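You operate a simulated robot arm through the tools that you are given. There is no shell and no other tool.

You are at the controls of a simulated robot arm. One attempt, no reset.

TASK
Phase lamp three is dark: test the lamps, read that phase, then reset its breaker.
Fine: lamp button once; voltmeter switch back to off; shut the flap.

Only the result counts: the job must be done as asked and must still hold three seconds after the hand-in. Knocking over, shifting, dropping, spilling or breaking anything else fails it.

THE ROBOT
A 7-joint arm with a three-finger gripper, fixed in place. Base frame: the origin is on the floor under the middle of its stand, x ahead of it, y to its left, z up. Readings come in m, degrees, newtons and seconds.
It reaches about 1.342 m from its shoulder. Its first joint turns from -166.0 to 166.0 degrees. Payload 2.69 kg.
The TCP is the grasp point between the finger pads, 0.03 m short of the fingertips. In the tool frame z runs along the fingers and y along their closing line. The gripper opens to 0.128 m; its body begins 0.117 m behind the TCP.
Orientation is told as [roll, pitch, yaw] about the base's x, y, z axes, in that order, counted from this pose: with the fingers straight down and closing along the base's y, the tool's x points along the base's -x, its y along +y and its z along -z.

THE INTERFACE
- The arm moves only by the tool arm_command. Its argument "plan" is a list that holds one entry, the list of rows, each a list of 6 numbers: the shift along the base's x, y, z in m, then the turn, a rotation vector about the base's x, y, z in degrees. In form: [[[x, y, z, ax, ay, az], ...]]. A call has 1 to 20 rows; each row shifts and turns the commanded pose from where the row before left it. "claw" is the finger opening in m, from 0 to 0.128, set as the call begins (left out, the last holds). Each row takes 0.2 s and may step no farther than 0.05 m and 8.6 degrees from the row before; otherwise, or with a gripper value out of range, the whole call is refused. A pose out of reach is approached as far as the arm can. The call stops where the force on the tool passes 40 N (or 10 N more than at its start, if that is more) or the arm is blocked; 0.2 s more then pass. The fingers move at their own pace (about 0.127 m/s each) and stop on an object; they squeeze with about 44 N. The grip force told is the motor's: it shows also when the fingers shut on nothing. Time passes only in rows, and 0.2 s behind the last, so rows that do not move let the fingers close. The reply holds the time, the measured pose of the TCP, the force on the tool along the base axes, the opening and the grip force, in the units named above and with some noise, with the torque about the TCP (base axes, N m) and any sound that the robot's microphone picked up, and new pictures: "show" is both (left out), scene, wrist or none.
- Cameras (640 x 400 px; columns grow to the right, rows downward): "scene" is fixed at [0.0511, -0.6498, 1.6353]; the picture's right is [0.88, -0.47, 0.00], its down [-0.13, -0.25, -0.96] and it looks along [0.45, 0.85, -0.29] (base axes); focal length 315 px, centre (320, 200). "wrist" rides on the gripper at [0.058, 0.054, -0.131] in the tool frame; the picture's right is [-0.68, 0.74, 0.00], its down [-0.62, -0.57, -0.55] and it looks along [-0.40, -0.37, 0.84] (tool axes); focal length 234 px, centre (320, 200). There is no depth. A picture from a camera that has moved, and an enlarged one, comes with that camera's place and axes in the base frame and with its lens.
- raise_lower(by): moves the trunk up (or, below 0, down) by that many m; the arm rides with it, the base frame stays. It gives what a move gives, with no picture.
- inspect(camera, box): a new picture of the part [left, top, right, bottom] of that camera's present view, enlarged. The clock stands still meanwhile.
- hand_in(): hands the job in; it is judged then, once.

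Nothing tells you positions but the pictures and the camera data. Unless the task says otherwise, let go and move clear before handing in.

The tools are called after "Request:" as a command line: name --argument value ..., lists and objects as JSON in quotes. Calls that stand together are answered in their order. arm_command: Moves the arm, as the interface text tells. Its arguments: {"type":"object","properties":{"plan":{"type":"array","items":{"type":"array","items":{"type":"array","items":{"type":"number"}}}},"claw":{"type":"number"},"show":{"type":"string","enum":["both","scene","wrist","none"]}},"required":["plan"]} The other tools are called the same way: raise_lower (by) moves the trunk up or down; inspect (camera, box) takes an enlarged picture of a part of a camera's view; hand_in () hands the job in.

At the start:

```text
time_s: 0.0
tool_pos: [0.6327, 0.2943, 1.5492]
tcp_rot: [0.0, 0.0, -0.1]
force: [0.0, 0.0, -0.1]
ft_torque: [0.01, -0.04, 0.01]
finger_gap: 0.1283
grip_force: 0.1
trunk travel left (down, up): [-0.15, 0.2]
```

scene: 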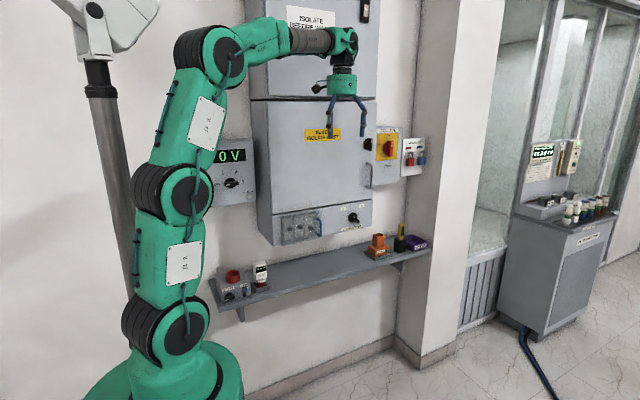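
wrist: 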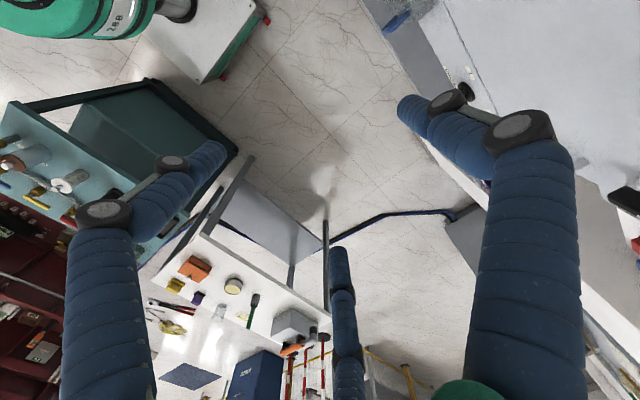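

I see a wall panel with a cabinet, a voltmeter box, a shelf and a small lower section with switches. I'll enlarge several parts of the scene to find the lamps, button, voltmeter switch, flap and breakers.

Request:
inspect --camera "scene" --box '[240, 180, 400, 280]'

Request:
inspect --camera "scene" --box '[200, 130, 280, 210]'

Request:
inspect --camera "scene" --box '[240, 0, 440, 125]'

Request:
inspect --camera "scene" --box '[200, 230, 440, 330]'

Request:
inspect --camera "scene" --box '[300, 90, 460, 200]'

```text
4.00 times, centred on (320, 230) of scene
camera zoom: at [0.0511, -0.6498, 1.6353], right [0.88, -0.47, 0.0], down [-0.13, -0.25, -0.96], along [0.45, 0.85, -0.29], focal length 1262 px, centre (320, 80)
```

zoom: 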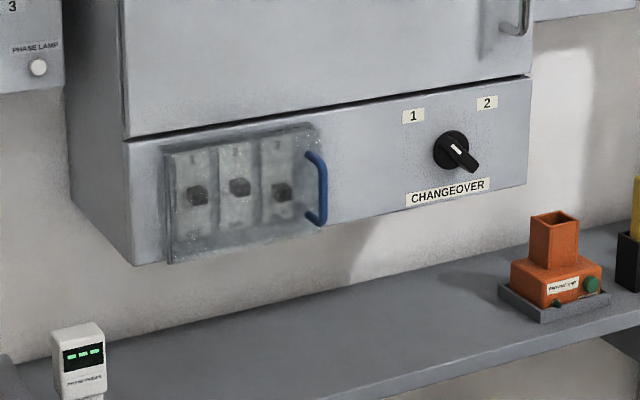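

```text
5.00 times, centred on (240, 170) of scene
camera zoom: at [0.0511, -0.6498, 1.6353], right [0.88, -0.47, 0.0], down [-0.13, -0.25, -0.96], along [0.45, 0.85, -0.29], focal length 1577 px, centre (720, 350)
```

zoom: 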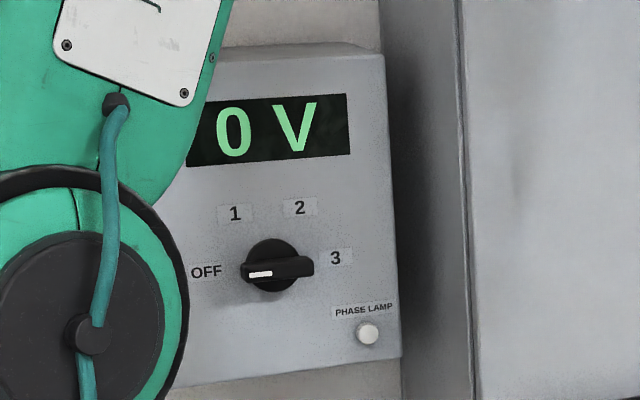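

```text
3.20 times, centred on (340, 62) of scene
camera zoom: at [0.0511, -0.6498, 1.6353], right [0.88, -0.47, 0.0], down [-0.13, -0.25, -0.96], along [0.45, 0.85, -0.29], focal length 1009 px, centre (256, 640)
```

zoom: 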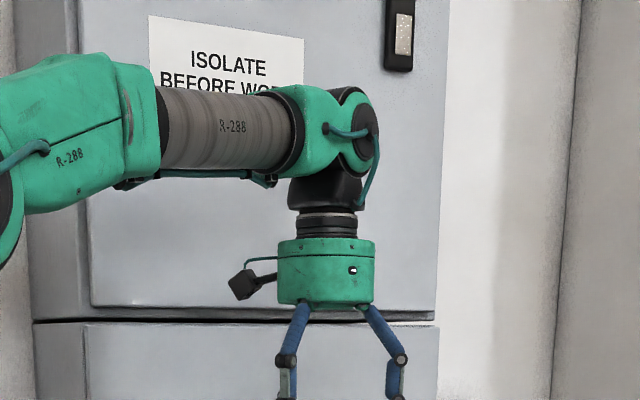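

```text
2.67 times, centred on (320, 280) of scene
camera zoom: at [0.0511, -0.6498, 1.6353], right [0.88, -0.47, 0.0], down [-0.13, -0.25, -0.96], along [0.45, 0.85, -0.29], focal length 841 px, centre (320, -13)
```

zoom: 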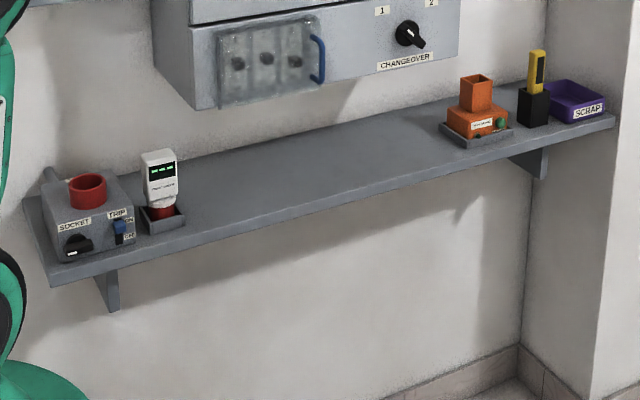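

```text
3.64 times, centred on (380, 145) of scene
camera zoom: at [0.0511, -0.6498, 1.6353], right [0.88, -0.47, 0.0], down [-0.13, -0.25, -0.96], along [0.45, 0.85, -0.29], focal length 1147 px, centre (102, 400)
```

zoom: 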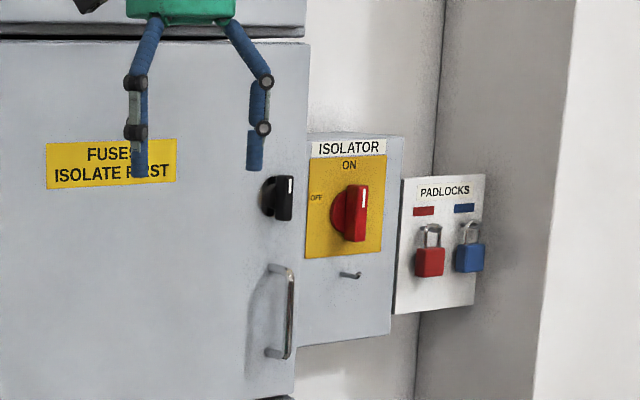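

I see the voltmeter box with its selector (OFF/1/2/3) and a "PHASE LAMP" item, plus the breakers behind a clear flap with a blue handle. I'm still looking for the lamp test button and the numbered lamps, so I'll check the right-hand cabinet and the rest.

Request:
inspect --camera "scene" --box '[500, 120, 640, 260]'

Request:
inspect --camera "scene" --box '[230, 165, 260, 205]'

Request:
inspect --camera "scene" --box '[270, 205, 330, 250]'

Request:
inspect --camera "wrist" --box '[380, 0, 640, 400]'

Request:
inspect --camera "wrist" --box '[0, 100, 320, 400]'

Request:
inspect --camera "scene" --box '[335, 195, 375, 240]'

```text
2.86 times, centred on (570, 190) of scene
camera zoom: at [0.0511, -0.6498, 1.6353], right [0.88, -0.47, 0.0], down [-0.13, -0.25, -0.96], along [0.45, 0.85, -0.29], focal length 901 px, centre (-394, 229)
```

zoom: 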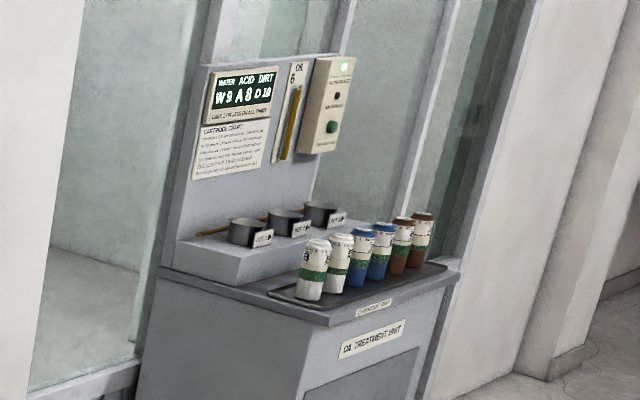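

```text
10.00 times, centred on (245, 185) of scene
camera zoom: at [0.0511, -0.6498, 1.6353], right [0.88, -0.47, 0.0], down [-0.13, -0.25, -0.96], along [0.45, 0.85, -0.29], focal length 3154 px, centre (1070, 350)
```

zoom: 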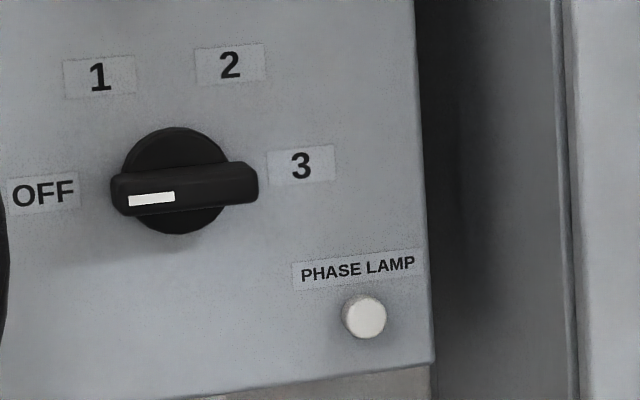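

```text
8.89 times, centred on (300, 228) of scene
camera zoom: at [0.0511, -0.6498, 1.6353], right [0.88, -0.47, 0.0], down [-0.13, -0.25, -0.96], along [0.45, 0.85, -0.29], focal length 2804 px, centre (498, -44)
```

zoom: 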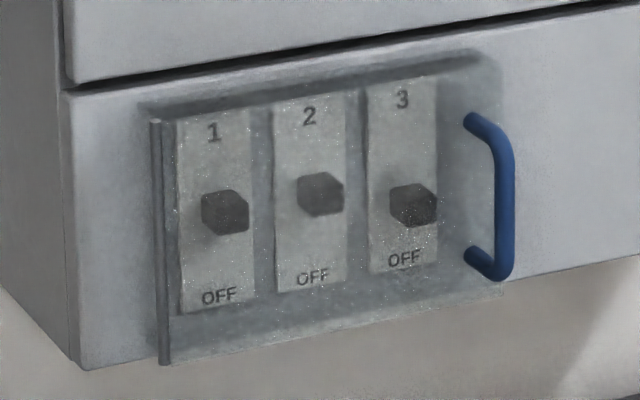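

```text
1.00 times, centred on (510, 200) of wrist (not enlarged: the box is as wide or as high as the picture)
camera zoom: at [0.5744, 0.3485, 1.6803], right [0.68, 0.74, 0.0], down [0.62, -0.57, 0.55], along [0.4, -0.37, -0.84], focal length 234 px, centre (130, 200)
```

zoom: 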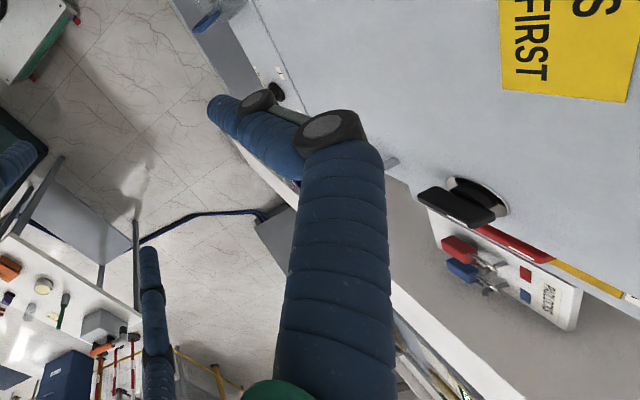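

```text
1.33 times, centred on (160, 250) of wrist
camera zoom: at [0.5744, 0.3485, 1.6803], right [0.68, 0.74, 0.0], down [0.62, -0.57, 0.55], along [0.4, -0.37, -0.84], focal length 312 px, centre (533, 133)
```

zoom: 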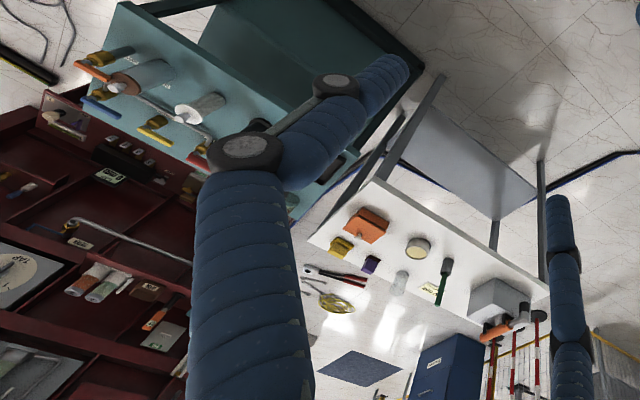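

```text
8.89 times, centred on (355, 218) of scene
camera zoom: at [0.0511, -0.6498, 1.6353], right [0.88, -0.47, 0.0], down [-0.13, -0.25, -0.96], along [0.45, 0.85, -0.29], focal length 2804 px, centre (9, 44)
```

zoom: 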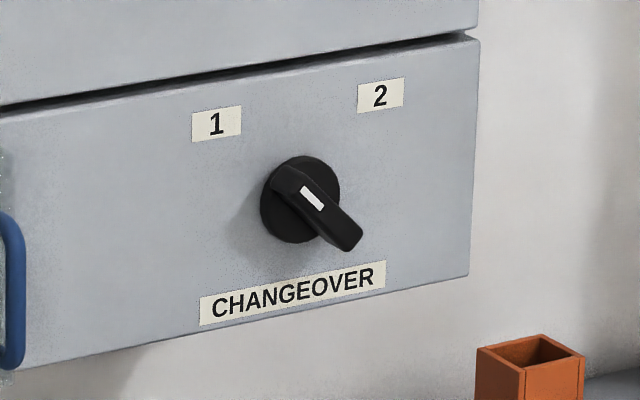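

The breakers are numbered 1, 2 and 3, and 3 sits lower than the others, so it looks tripped. I'll zoom in on the shelf items and the voltmeter box edges, since the phase lamps may be hidden behind the arm.

Request:
inspect --camera "scene" --box '[250, 255, 275, 275]'

Request:
inspect --camera "scene" --box '[215, 260, 275, 305]'

Request:
inspect --camera "scene" --box '[360, 220, 435, 265]'

Request:
inspect --camera "scene" --box '[190, 80, 290, 150]'

Request:
inspect --camera "scene" --box '[100, 0, 260, 100]'

```text
16.00 times, centred on (262, 265) of scene
camera zoom: at [0.0511, -0.6498, 1.6353], right [0.88, -0.47, 0.0], down [-0.13, -0.25, -0.96], along [0.45, 0.85, -0.29], focal length 5047 px, centre (1240, -840)
```

zoom: 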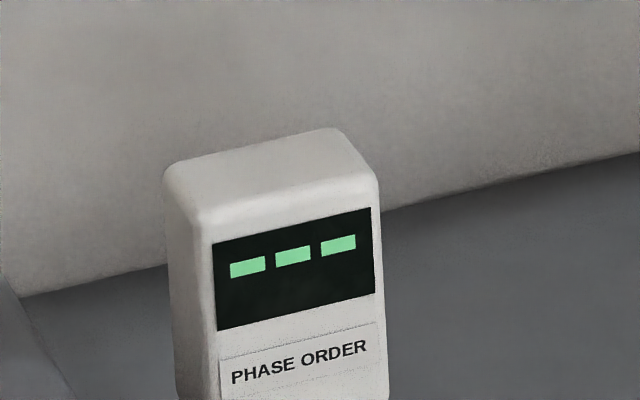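

```text
8.89 times, centred on (245, 282) of scene
camera zoom: at [0.0511, -0.6498, 1.6353], right [0.88, -0.47, 0.0], down [-0.13, -0.25, -0.96], along [0.45, 0.85, -0.29], focal length 2804 px, centre (987, -533)
```

zoom: 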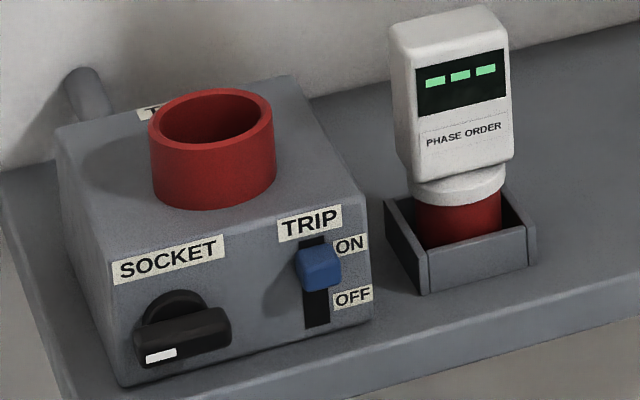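

```text
8.53 times, centred on (398, 242) of scene
camera zoom: at [0.0511, -0.6498, 1.6353], right [0.88, -0.47, 0.0], down [-0.13, -0.25, -0.96], along [0.45, 0.85, -0.29], focal length 2692 px, centre (-341, -163)
```

zoom: 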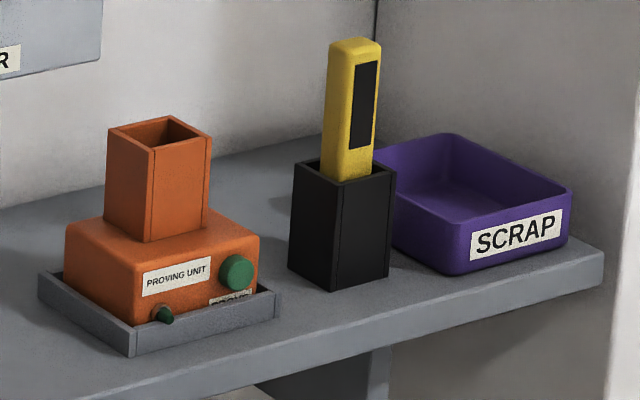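

```text
5.71 times, centred on (240, 115) of scene
camera zoom: at [0.0511, -0.6498, 1.6353], right [0.88, -0.47, 0.0], down [-0.13, -0.25, -0.96], along [0.45, 0.85, -0.29], focal length 1802 px, centre (777, 686)
```

zoom: 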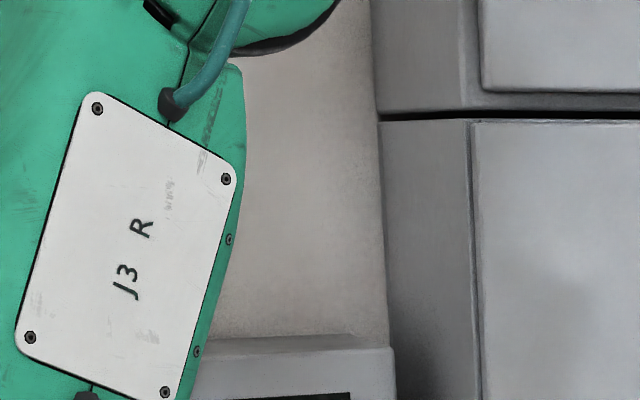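

```text
4.00 times, centred on (180, 50) of scene
camera zoom: at [0.0511, -0.6498, 1.6353], right [0.88, -0.47, 0.0], down [-0.13, -0.25, -0.96], along [0.45, 0.85, -0.29], focal length 1262 px, centre (880, 800)
```

zoom: 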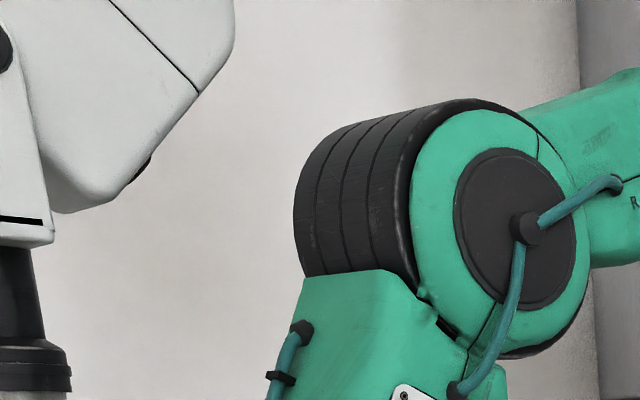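

The cabinet front faces -y at roughly y≈0.56, with the breakers near x≈0.65, z≈1.09 and the voltmeter box to the left. I'll turn the gripper to point at the wall (+y) so the wrist camera can show me more.

Request:
arm_command --plan '[[[0, -0.005, 0, 8.2, 0, 0], [0, -0.005, 0, 8.2, 0, 0], [0, -0.005, 0, 8.2, 0, 0], [0, -0.005, 0, 8.2, 0, 0], [0, -0.005, 0, 8.2, 0, 0], [0, -0.005, 0, 8.2, 0, 0], [0, -0.005, 0, 8.2, 0, 0], [0, -0.005, 0, 8.2, 0, 0], [0, -0.005, 0, 8.2, 0, 0], [0, -0.005, 0, 8.2, 0, 0], [0, 0, 0, 8, 0, 0]]]' --show "both"

```text
time_s: 2.4
tool_pos: [0.6325, 0.2445, 1.5495]
tcp_rot: [90.0, 0.1, -0.1]
force: [-0.6, -0.7, -0.4]
ft_torque: [0.0, 0.02, 0.02]
finger_gap: 0.1277
grip_force: 0.2
trunk travel left (down, up): [-0.15, 0.2]
camera wrist: at [0.5744, 0.1136, 1.603], right [0.68, 0.0, 0.74], down [0.61, -0.55, -0.57], along [0.4, 0.84, -0.37], focal length 234 px, centre (320, 200)
```

scene: 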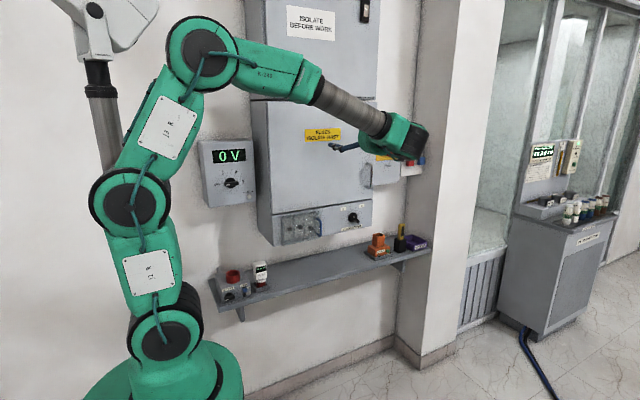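
wrist: 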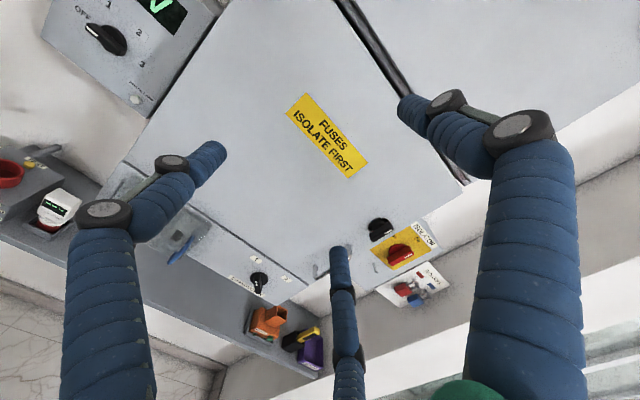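

Now the voltmeter box is clear of the arm. I'll enlarge it and the breaker area in both views.

Request:
inspect --camera "scene" --box '[190, 130, 270, 215]'

Request:
inspect --camera "scene" --box '[240, 0, 400, 100]'

Request:
inspect --camera "wrist" --box '[30, 0, 220, 120]'

Request:
inspect --camera "wrist" --box '[320, 180, 480, 320]'

Request:
inspect --camera "scene" --box '[270, 205, 380, 250]'

```text
4.71 times, centred on (230, 172) of scene
camera zoom: at [0.0511, -0.6498, 1.6353], right [0.88, -0.47, 0.0], down [-0.13, -0.25, -0.96], along [0.45, 0.85, -0.29], focal length 1484 px, centre (744, 329)
```

zoom: 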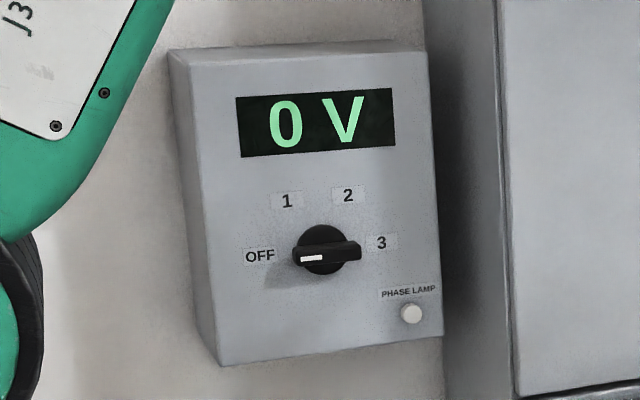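

```text
4.00 times, centred on (320, 50) of scene
camera zoom: at [0.0511, -0.6498, 1.6353], right [0.88, -0.47, 0.0], down [-0.13, -0.25, -0.96], along [0.45, 0.85, -0.29], focal length 1262 px, centre (320, 800)
```

zoom: 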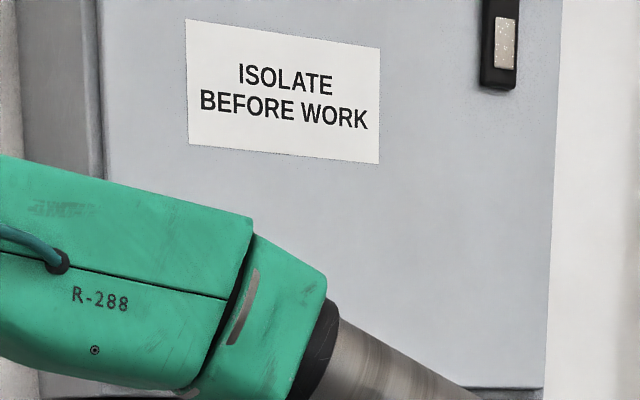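

```text
3.33 times, centred on (125, 60) of wrist
camera zoom: at [0.5744, 0.1136, 1.603], right [0.68, 0.0, 0.74], down [0.61, -0.55, -0.57], along [0.4, 0.84, -0.37], focal length 781 px, centre (970, 667)
```

zoom: 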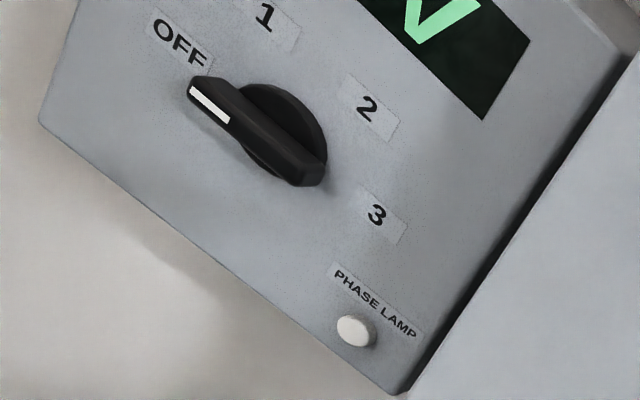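

```text
2.86 times, centred on (400, 250) of wrist
camera zoom: at [0.5744, 0.1136, 1.603], right [0.68, 0.0, 0.74], down [0.61, -0.55, -0.57], along [0.4, 0.84, -0.37], focal length 669 px, centre (91, 57)
```

zoom: 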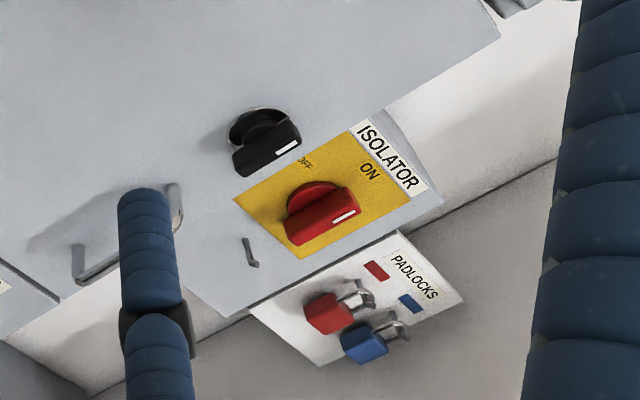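

```text
5.82 times, centred on (325, 228) of scene
camera zoom: at [0.0511, -0.6498, 1.6353], right [0.88, -0.47, 0.0], down [-0.13, -0.25, -0.96], along [0.45, 0.85, -0.29], focal length 1835 px, centre (291, 40)
```

zoom: 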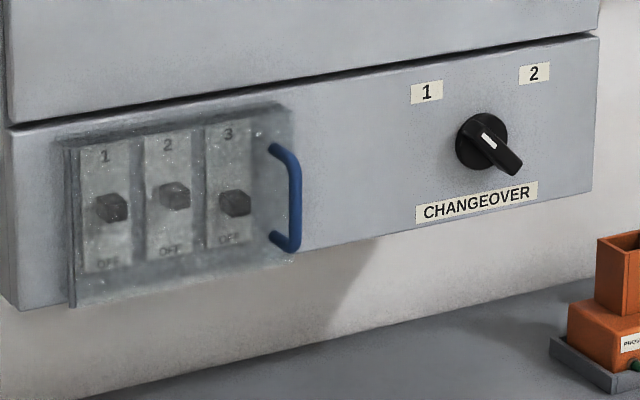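

The voltmeter knob's marker points at OFF (left), with a white PHASE LAMP button below it. Before I take that as the lamp test button, I'll tilt up to check the upper cabinet for any other lamps or buttons.

Request:
arm_command --plan '[[[0, -0.01, 0, 8.5, 0, 0], [0, -0.01, 0, 8.5, 0, 0], [0, -0.01, 0, 8.5, 0, 0], [0, -0.01, 0, 8.5, 0, 0], [0, -0.01, 0, 8.5, 0, 0]]]' --show "both"

```text
time_s: 3.6
tool_pos: [0.6328, 0.1933, 1.549]
tcp_rot: [132.6, 0.1, 0.1]
force: [-0.8, 0.4, -1.0]
ft_torque: [0.11, 0.0, -0.06]
finger_gap: 0.1279
grip_force: 0.0
trunk travel left (down, up): [-0.15, 0.2]
camera wrist: at [0.574, 0.0625, 1.5], right [0.68, -0.5, 0.54], down [0.61, -0.02, -0.79], along [0.4, 0.87, 0.29], focal length 234 px, centre (320, 200)
```

scene: 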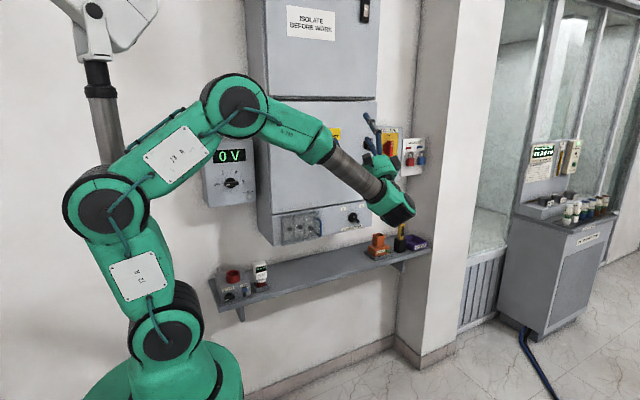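
wrist: 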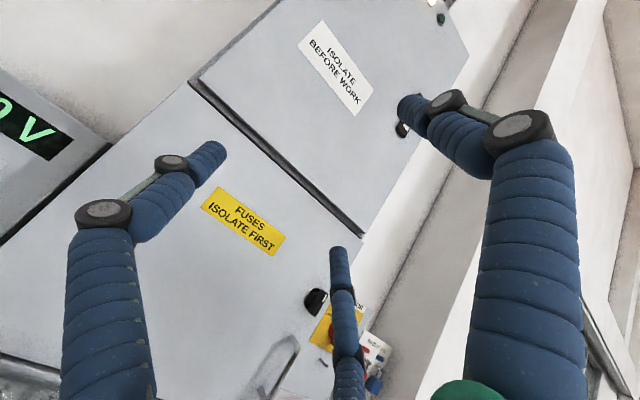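

Request:
inspect --camera "wrist" --box '[380, 0, 480, 60]'

Request:
inspect --camera "wrist" --box '[180, 0, 480, 180]'

```text
6.40 times, centred on (430, 30) of wrist
camera zoom: at [0.574, 0.0625, 1.5], right [0.68, -0.5, 0.54], down [0.61, -0.02, -0.79], along [0.4, 0.87, 0.29], focal length 1499 px, centre (-384, 1288)
```

zoom: 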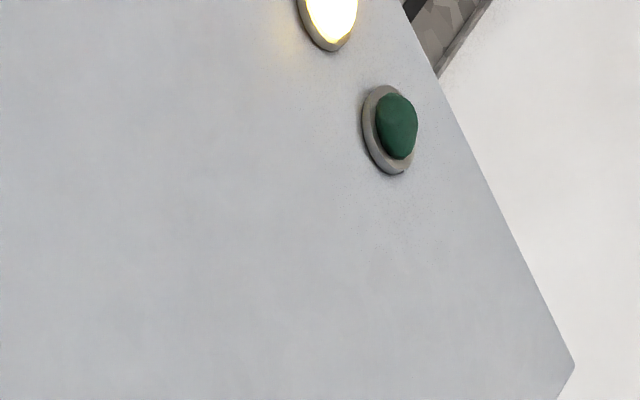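

```text
2.13 times, centred on (330, 90) of wrist
camera zoom: at [0.574, 0.0625, 1.5], right [0.68, -0.5, 0.54], down [0.61, -0.02, -0.79], along [0.4, 0.87, 0.29], focal length 500 px, centre (299, 435)
```

zoom: 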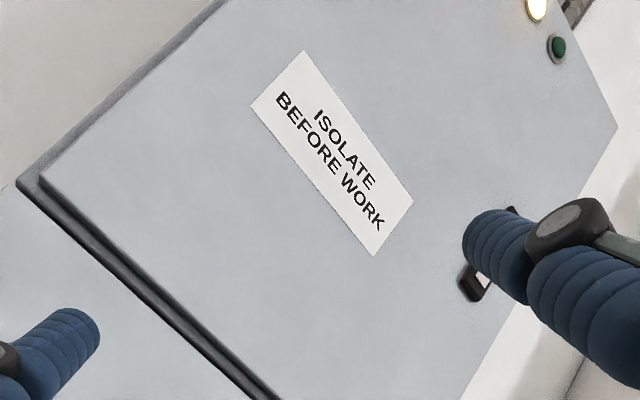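

There are lamps at the top of the upper cabinet: one lit yellow-white and a green dome. I'll move up and tilt a bit more to see the whole row.

Request:
arm_command --plan '[[[0, 0, 0.03, 8.5, 0, 0], [0, 0, 0.03, 8.5, 0, 0], [0, 0, 0.03, 4, 0, 0], [0, 0, 0.03, 0, 0, 0]]]' --show "wrist"

```text
time_s: 4.6
tool_pos: [0.6335, 0.1936, 1.6716]
tcp_rot: [153.4, 0.0, 0.2]
force: [0.4, 1.7, -0.1]
ft_torque: [0.05, -0.03, 0.05]
finger_gap: 0.1278
grip_force: 0.0
trunk travel left (down, up): [-0.15, 0.2]
camera wrist: at [0.574, 0.0892, 1.5783], right [0.68, -0.66, 0.33], down [0.61, 0.26, -0.74], along [0.4, 0.71, 0.58], focal length 234 px, centre (320, 200)
```

wrist: 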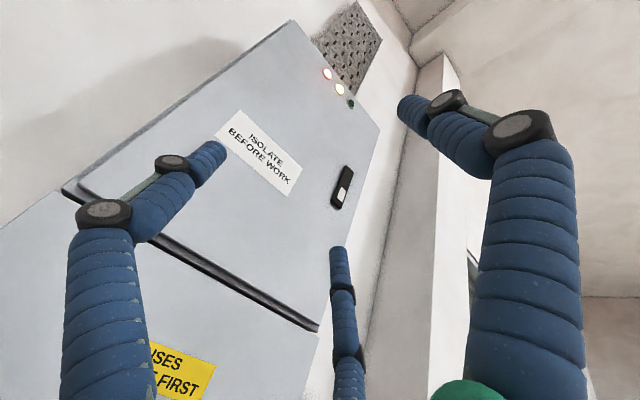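

Request:
inspect --camera "wrist" --box '[310, 60, 370, 115]'

Request:
inspect --camera "wrist" --box '[320, 160, 360, 215]'

```text
7.27 times, centred on (340, 88) of wrist
camera zoom: at [0.574, 0.0892, 1.5783], right [0.68, -0.66, 0.33], down [0.61, 0.26, -0.74], along [0.4, 0.71, 0.58], focal length 1703 px, centre (174, 1018)
```

zoom: 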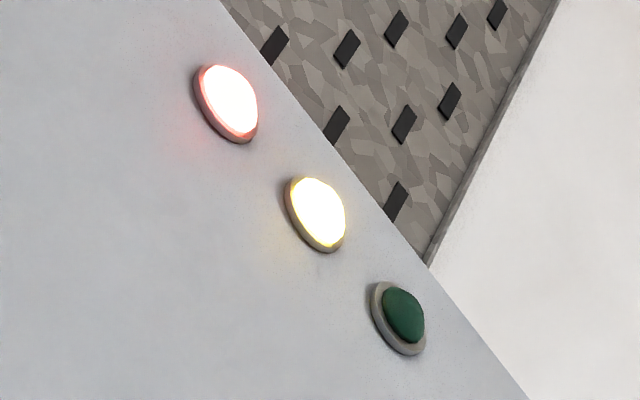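

```text
7.27 times, centred on (340, 188) of wrist
camera zoom: at [0.574, 0.0892, 1.5783], right [0.68, -0.66, 0.33], down [0.61, 0.26, -0.74], along [0.4, 0.71, 0.58], focal length 1703 px, centre (174, 291)
```

zoom: 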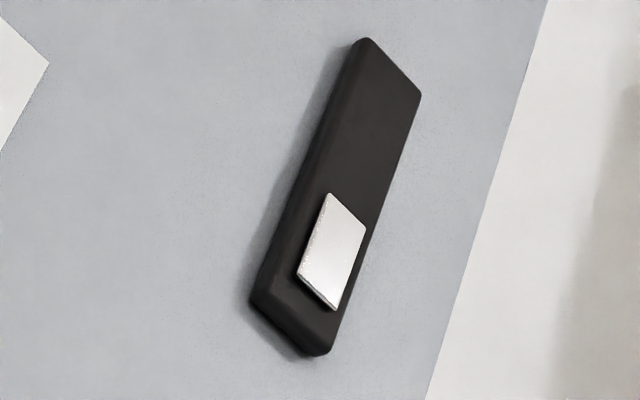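

The three phase lamps are on the upper cabinet: red (1) lit, yellow (2) lit and green (3) dark. So the white PHASE LAMP button on the meter box is the lamp test. I'll bring the gripper level again and move it in front of the voltmeter box, staying well clear of it.

Request:
arm_command --plan '[[[-0.02, 0.01, -0.028, -7.925, 0, 0], [-0.02, 0.01, -0.028, -7.925, 0, 0], [-0.02, 0.01, -0.028, -7.925, 0, 0], [-0.02, 0.01, -0.028, -7.925, 0, 0], [-0.02, 0.01, -0.028, -7.925, 0, 0], [-0.02, 0.01, -0.028, -7.925, 0, 0], [-0.02, 0.01, -0.028, -7.925, 0, 0], [-0.02, 0.01, -0.028, -7.925, 0, 0], [-0.02, 0.015, -0.03, 0, 0, 0], [-0.02, 0.015, -0.03, 0, 0, 0], [-0.02, 0.015, -0.03, 0, 0, 0], [-0.02, 0.015, -0.03, 0, 0, 0]]]' --show "both"

```text
time_s: 7.2
tool_pos: [0.3931, 0.3331, 1.3252]
tcp_rot: [90.0, 0.0, 0.0]
force: [-0.1, 0.2, 0.7]
ft_torque: [-0.01, 0.0, -0.04]
finger_gap: 0.1279
grip_force: 0.0
trunk travel left (down, up): [-0.15, 0.2]
camera wrist: at [0.3342, 0.203, 1.3797], right [0.68, 0.0, 0.74], down [0.62, -0.55, -0.57], along [0.4, 0.84, -0.37], focal length 234 px, centre (320, 200)
```

scene: 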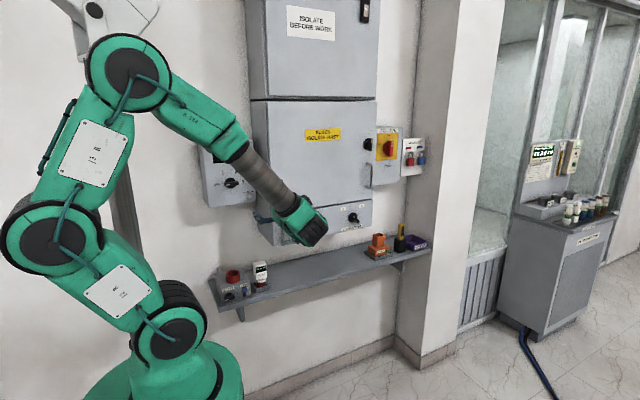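
wrist: 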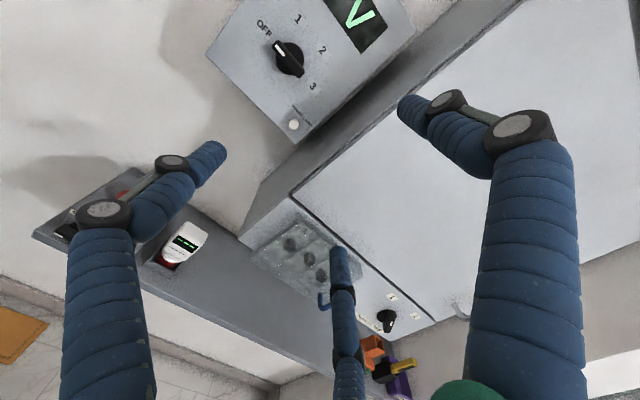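

The button looks to be near [0.386, 0.615, 1.27]. I'll close the fingers and line up in front of it at a safe distance to see where the fingertips sit.

Request:
arm_command --plan '[[[0, 0.02, -0.01, 0, 0, 0], [0, 0.02, -0.01, 0, 0, 0], [-0.002, 0.02, -0.01, 0, 0, 0], [-0.002, 0.02, -0.01, 0, 0, 0], [-0.002, 0.02, -0.01, 0, 0, 0], [-0.001, 0.02, -0.01, 0, 0, 0], [0, 0.02, -0.008, 0, 0, 0], [0, 0, 0, 0, 0, 0]]]' --claw 0 --show "both"

Request:
inspect --camera "wrist" --box '[220, 80, 420, 230]'

```text
time_s: 9.0
tool_pos: [0.3859, 0.4729, 1.2576]
tcp_rot: [90.2, 0.1, 0.1]
force: [0.3, 0.1, -0.3]
ft_torque: [-0.01, -0.01, -0.02]
finger_gap: 0.0021
grip_force: 31.6
trunk travel left (down, up): [-0.15, 0.2]
camera wrist: at [0.3277, 0.3437, 1.3116], right [0.68, 0.0, 0.74], down [0.61, -0.55, -0.57], along [0.4, 0.84, -0.37], focal length 234 px, centre (320, 200)
```

scene: 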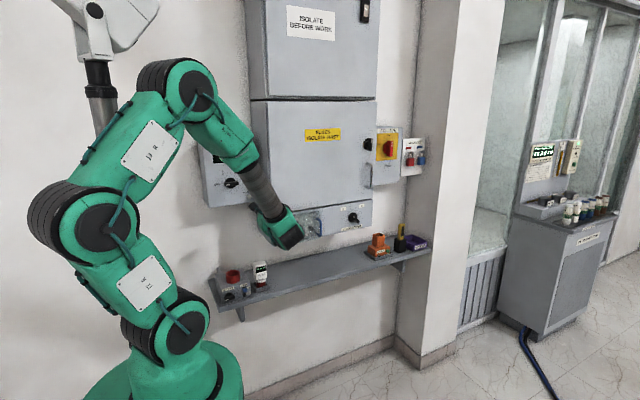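
wrist: 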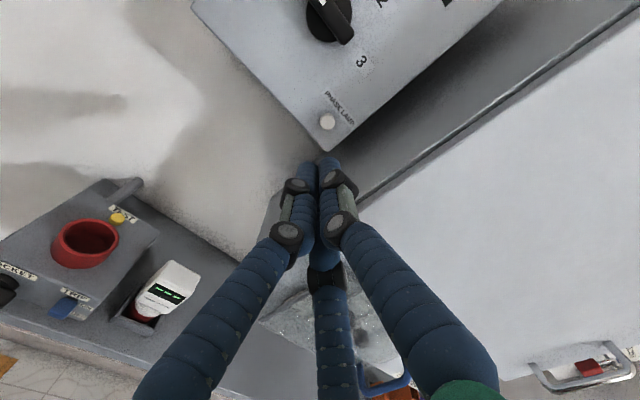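

```text
2.67 times, centred on (320, 155) of wrist
camera zoom: at [0.3277, 0.3437, 1.3116], right [0.68, 0.0, 0.74], down [0.61, -0.55, -0.57], along [0.4, 0.84, -0.37], focal length 624 px, centre (320, 320)
```

zoom: 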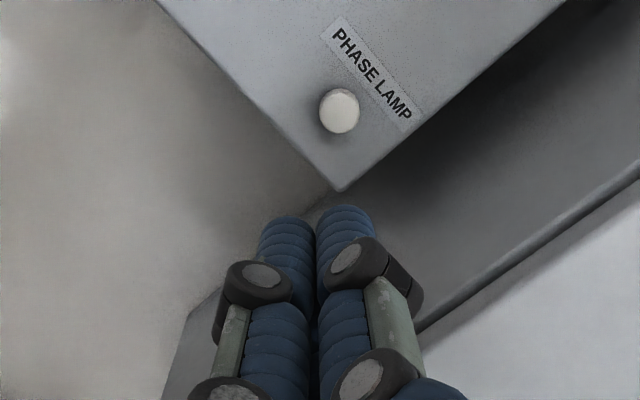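

The button is nearly in line with the upper fingertip. I'll move in to about 2 cm from the button and take another look.

Request:
arm_command --plan '[[[0, 0.02, 0.001, 0, 0, 0], [0, 0.02, 0.001, 0, 0, 0], [0, 0.02, 0.001, 0, 0, 0], [0, 0.015, 0.0015, 0, 0, 0], [0, 0, 0, 0, 0, 0]]]' --claw 0 --show "wrist"

Request:
inspect --camera "wrist" --box '[270, 110, 390, 200]'

Request:
inspect --camera "scene" --box '[190, 140, 310, 230]'

```text
time_s: 10.2
tool_pos: [0.3856, 0.5491, 1.2636]
tcp_rot: [90.1, 0.2, 0.0]
force: [0.0, 0.4, -0.6]
ft_torque: [0.03, 0.0, -0.01]
finger_gap: 0.0023
grip_force: 31.6
trunk travel left (down, up): [-0.15, 0.2]
camera wrist: at [0.3272, 0.419, 1.3161], right [0.68, 0.0, 0.74], down [0.62, -0.55, -0.57], along [0.4, 0.84, -0.37], focal length 234 px, centre (320, 200)
```

wrist: 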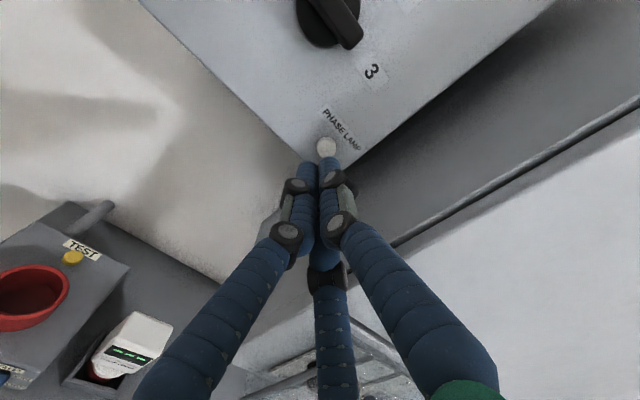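

```text
4.44 times, centred on (330, 155) of wrist
camera zoom: at [0.3272, 0.419, 1.3161], right [0.68, 0.0, 0.74], down [0.62, -0.55, -0.57], along [0.4, 0.84, -0.37], focal length 1041 px, centre (276, 400)
```

zoom: 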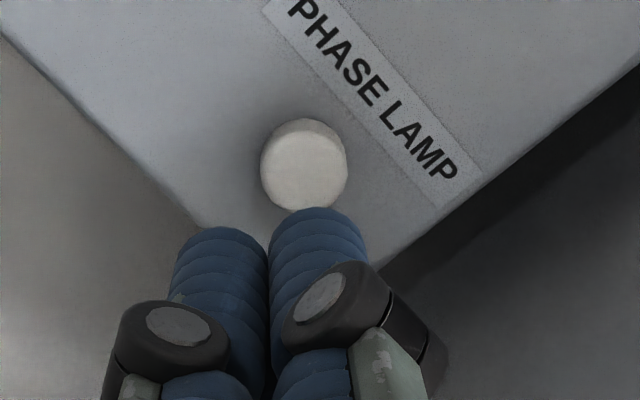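

```text
4.44 times, centred on (250, 185) of scene
camera zoom: at [0.0511, -0.6498, 1.6353], right [0.88, -0.47, 0.0], down [-0.13, -0.25, -0.96], along [0.45, 0.85, -0.29], focal length 1402 px, centre (631, 267)
```

zoom: 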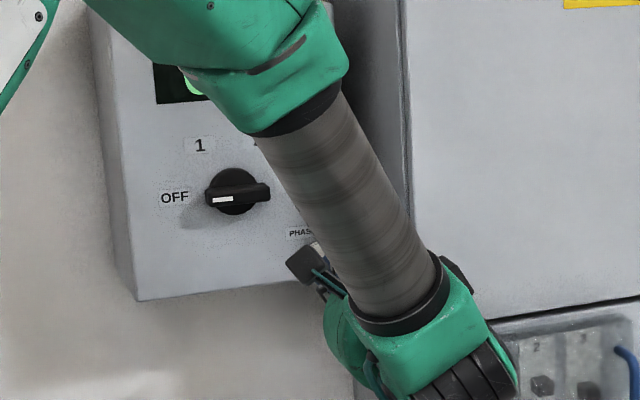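

The upper fingertip lines up with the button. I'll creep forward toward contact and watch the force.

Request:
arm_command --plan '[[[0, 0.005, -0.0003, 0, 0, 0], [0, 0.005, -0.0003, 0, 0, 0], [0, 0.005, -0.0003, 0, 0, 0], [0, 0.005, -0.0003, 0, 0, 0]]]' --show "wrist"

Request:
inspect --camera "wrist" --box '[270, 110, 390, 200]'

```text
time_s: 11.2
tool_pos: [0.3853, 0.5683, 1.261]
tcp_rot: [90.0, 0.1, 0.0]
force: [0.2, -0.4, 0.0]
ft_torque: [-0.01, 0.02, 0.0]
finger_gap: 0.0021
grip_force: 30.9
trunk travel left (down, up): [-0.15, 0.2]
camera wrist: at [0.3275, 0.4382, 1.3144], right [0.68, 0.0, 0.74], down [0.62, -0.55, -0.57], along [0.4, 0.84, -0.37], focal length 234 px, centre (320, 200)
```

wrist: 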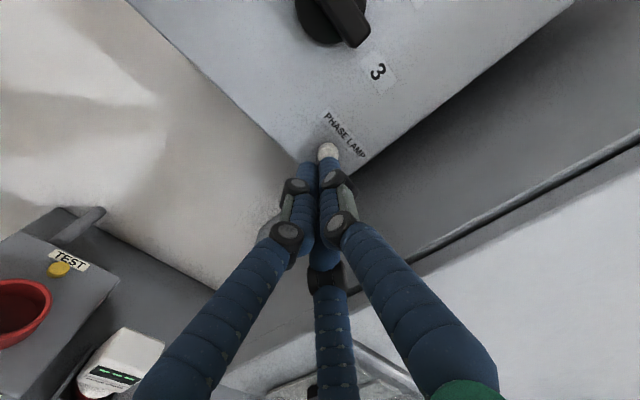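

```text
4.44 times, centred on (330, 155) of wrist
camera zoom: at [0.3275, 0.4382, 1.3144], right [0.68, 0.0, 0.74], down [0.62, -0.55, -0.57], along [0.4, 0.84, -0.37], focal length 1041 px, centre (276, 400)
```

zoom: 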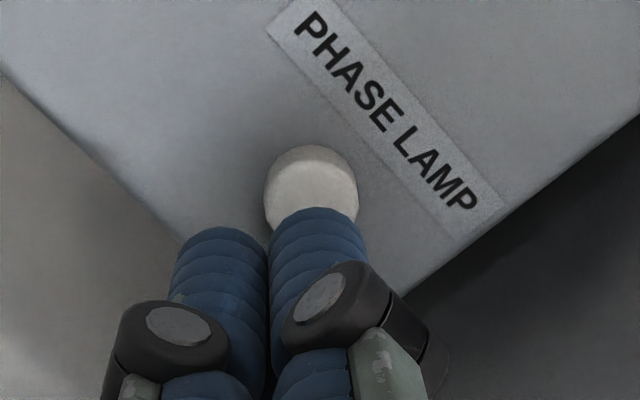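

Still a small gap. I'll go on in small steps.

Request:
arm_command --plan '[[[0, 0.004, 0, 0, 0, 0], [0, 0.004, 0, 0, 0, 0]]]' --show "wrist"

Request:
inspect --camera "wrist" --box '[270, 110, 390, 200]'

```text
time_s: 11.8
tool_pos: [0.386, 0.5761, 1.2596]
tcp_rot: [90.1, 0.1, 0.1]
force: [-0.6, -0.1, -0.4]
ft_torque: [0.0, -0.02, 0.03]
finger_gap: 0.0022
grip_force: 31.0
trunk travel left (down, up): [-0.15, 0.2]
camera wrist: at [0.328, 0.4462, 1.3138], right [0.68, 0.0, 0.74], down [0.62, -0.55, -0.57], along [0.4, 0.84, -0.37], focal length 234 px, centre (320, 200)
```

wrist: 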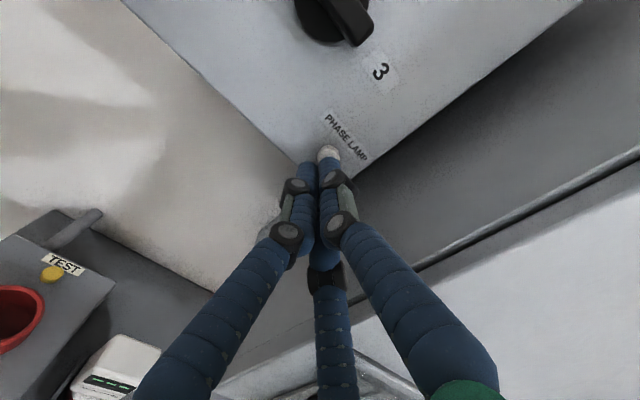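

```text
4.44 times, centred on (330, 155) of wrist
camera zoom: at [0.328, 0.4462, 1.3138], right [0.68, 0.0, 0.74], down [0.62, -0.55, -0.57], along [0.4, 0.84, -0.37], focal length 1041 px, centre (276, 400)
```

zoom: 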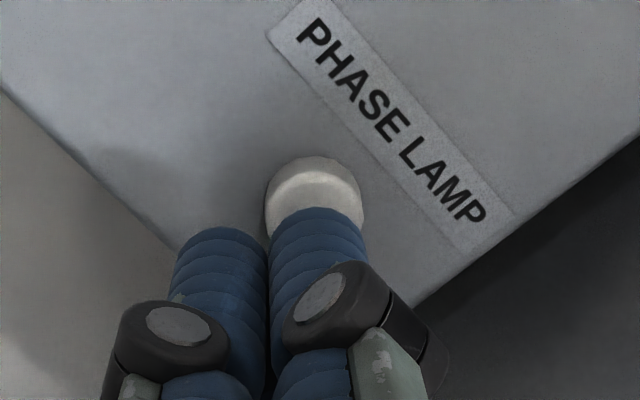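

Nearly touching. I'll keep stepping in, slightly upward, to press.

Request:
arm_command --plan '[[[0, 0.003, 0.001, 0, 0, 0], [0, 0.003, 0.001, 0, 0, 0]]]' --show "wrist"

Request:
inspect --camera "wrist" --box '[270, 110, 390, 200]'

```text
time_s: 12.4
tool_pos: [0.3857, 0.5814, 1.2625]
tcp_rot: [90.0, 0.1, -0.1]
force: [-0.8, 0.6, 0.1]
ft_torque: [0.02, 0.01, 0.0]
finger_gap: 0.002
grip_force: 31.8
trunk travel left (down, up): [-0.15, 0.2]
camera wrist: at [0.3272, 0.4521, 1.316], right [0.68, 0.0, 0.74], down [0.61, -0.55, -0.57], along [0.4, 0.84, -0.37], focal length 234 px, centre (320, 200)
```

wrist: 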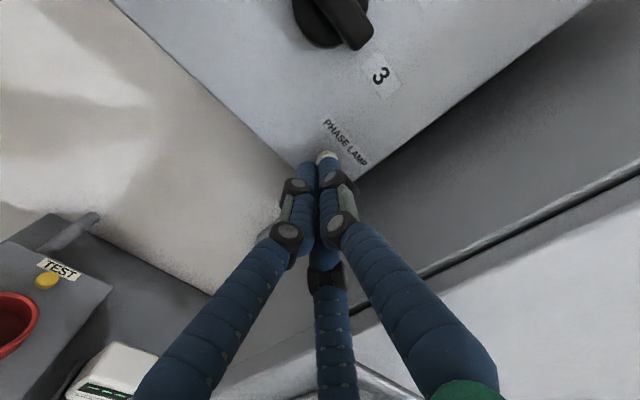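

```text
4.44 times, centred on (330, 155) of wrist
camera zoom: at [0.3272, 0.4521, 1.316], right [0.68, 0.0, 0.74], down [0.61, -0.55, -0.57], along [0.4, 0.84, -0.37], focal length 1041 px, centre (276, 400)
```

zoom: 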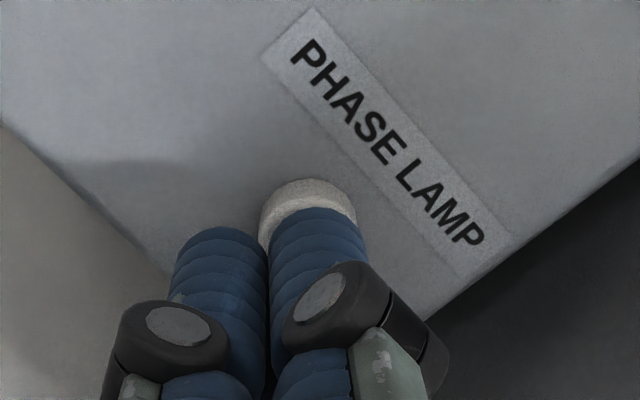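

No contact force yet. Two more small steps.

Request:
arm_command --plan '[[[0, 0.003, 0, 0, 0, 0], [0, 0.003, 0, 0, 0, 0]]]' --show "wrist"

Request:
inspect --camera "wrist" --box '[270, 110, 390, 200]'

```text
time_s: 13.0
tool_pos: [0.3866, 0.5882, 1.2628]
tcp_rot: [90.1, 0.1, 0.1]
force: [-0.4, 0.2, 0.4]
ft_torque: [-0.01, -0.01, 0.01]
finger_gap: 0.0021
grip_force: 31.6
trunk travel left (down, up): [-0.15, 0.2]
camera wrist: at [0.3278, 0.458, 1.3163], right [0.68, 0.0, 0.74], down [0.61, -0.55, -0.57], along [0.4, 0.84, -0.37], focal length 234 px, centre (320, 200)
```

wrist: 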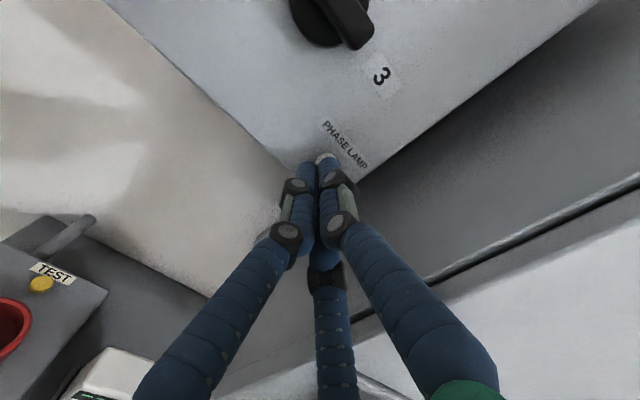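

```text
4.44 times, centred on (330, 155) of wrist
camera zoom: at [0.3278, 0.458, 1.3163], right [0.68, 0.0, 0.74], down [0.61, -0.55, -0.57], along [0.4, 0.84, -0.37], focal length 1041 px, centre (276, 400)
```

zoom: 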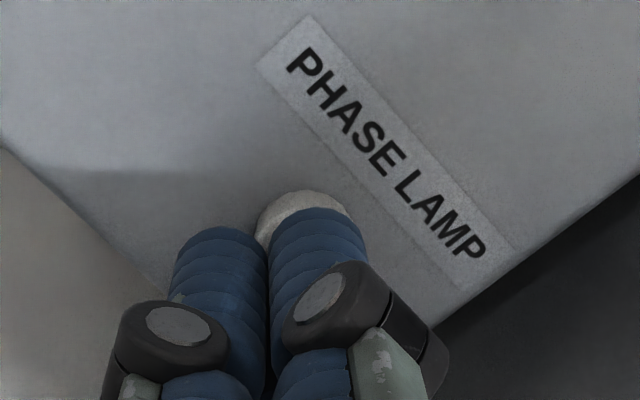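

Still no force, so I'll keep creeping in.

Request:
arm_command --plan '[[[0, 0.003, 0, 0, 0, 0], [0, 0.003, 0, 0, 0, 0]]]' --show "wrist"

Request:
inspect --camera "wrist" --box '[270, 110, 390, 200]'

```text
time_s: 13.6
tool_pos: [0.3847, 0.5944, 1.261]
tcp_rot: [90.1, 0.1, -0.1]
force: [-0.1, -0.2, -0.1]
ft_torque: [-0.02, 0.03, -0.01]
finger_gap: 0.002
grip_force: 31.4
trunk travel left (down, up): [-0.15, 0.2]
heard: click
camera wrist: at [0.3278, 0.4642, 1.3157], right [0.68, 0.0, 0.74], down [0.62, -0.55, -0.57], along [0.4, 0.84, -0.37], focal length 234 px, centre (320, 200)
```

wrist: 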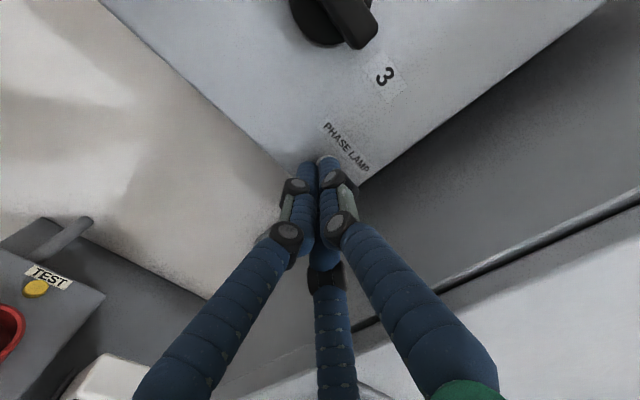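

```text
4.44 times, centred on (330, 155) of wrist
camera zoom: at [0.3278, 0.4642, 1.3157], right [0.68, 0.0, 0.74], down [0.62, -0.55, -0.57], along [0.4, 0.84, -0.37], focal length 1041 px, centre (276, 400)
```

zoom: 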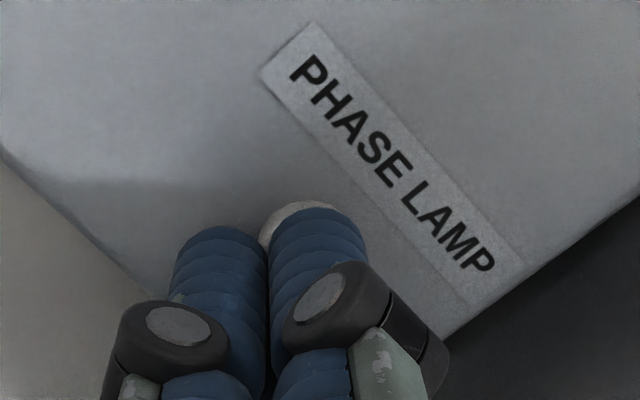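

I heard a click, so the button is pressed. I'll press a hair deeper so it doesn't bounce, hold briefly, then back straight off.

Request:
arm_command --plan '[[[0, 0.0015, 0, 0, 0, 0], [0, 0, 0, 0, 0, 0], [0, 0, 0, 0, 0, 0], [0, -0.03, 0, 0, 0, 0], [0, -0.03, 0, 0, 0, 0], [0, -0.03, 0, 0, 0, 0], [0, -0.03, 0, 0, 0, 0]]]' --show "both"

```text
time_s: 15.2
tool_pos: [0.3867, 0.4764, 1.2636]
tcp_rot: [90.1, 0.1, -0.1]
force: [-0.8, 0.6, 0.9]
ft_torque: [0.02, 0.01, 0.01]
finger_gap: 0.0021
grip_force: 31.6
trunk travel left (down, up): [-0.15, 0.2]
camera wrist: at [0.3285, 0.3453, 1.3167], right [0.68, 0.0, 0.74], down [0.61, -0.55, -0.57], along [0.4, 0.84, -0.37], focal length 234 px, centre (320, 200)
```

scene: 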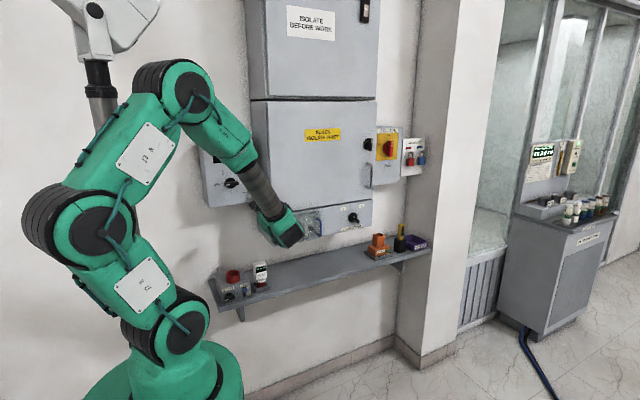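
wrist: 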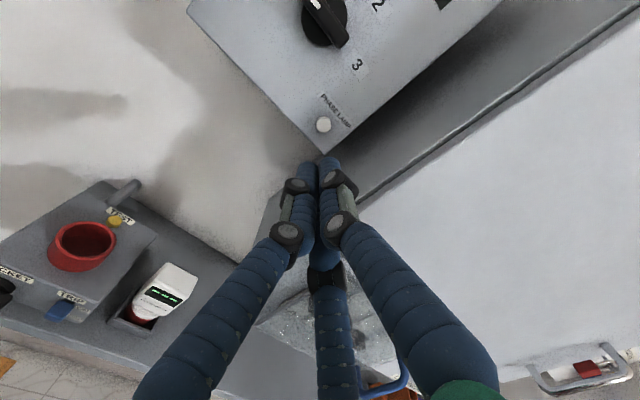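

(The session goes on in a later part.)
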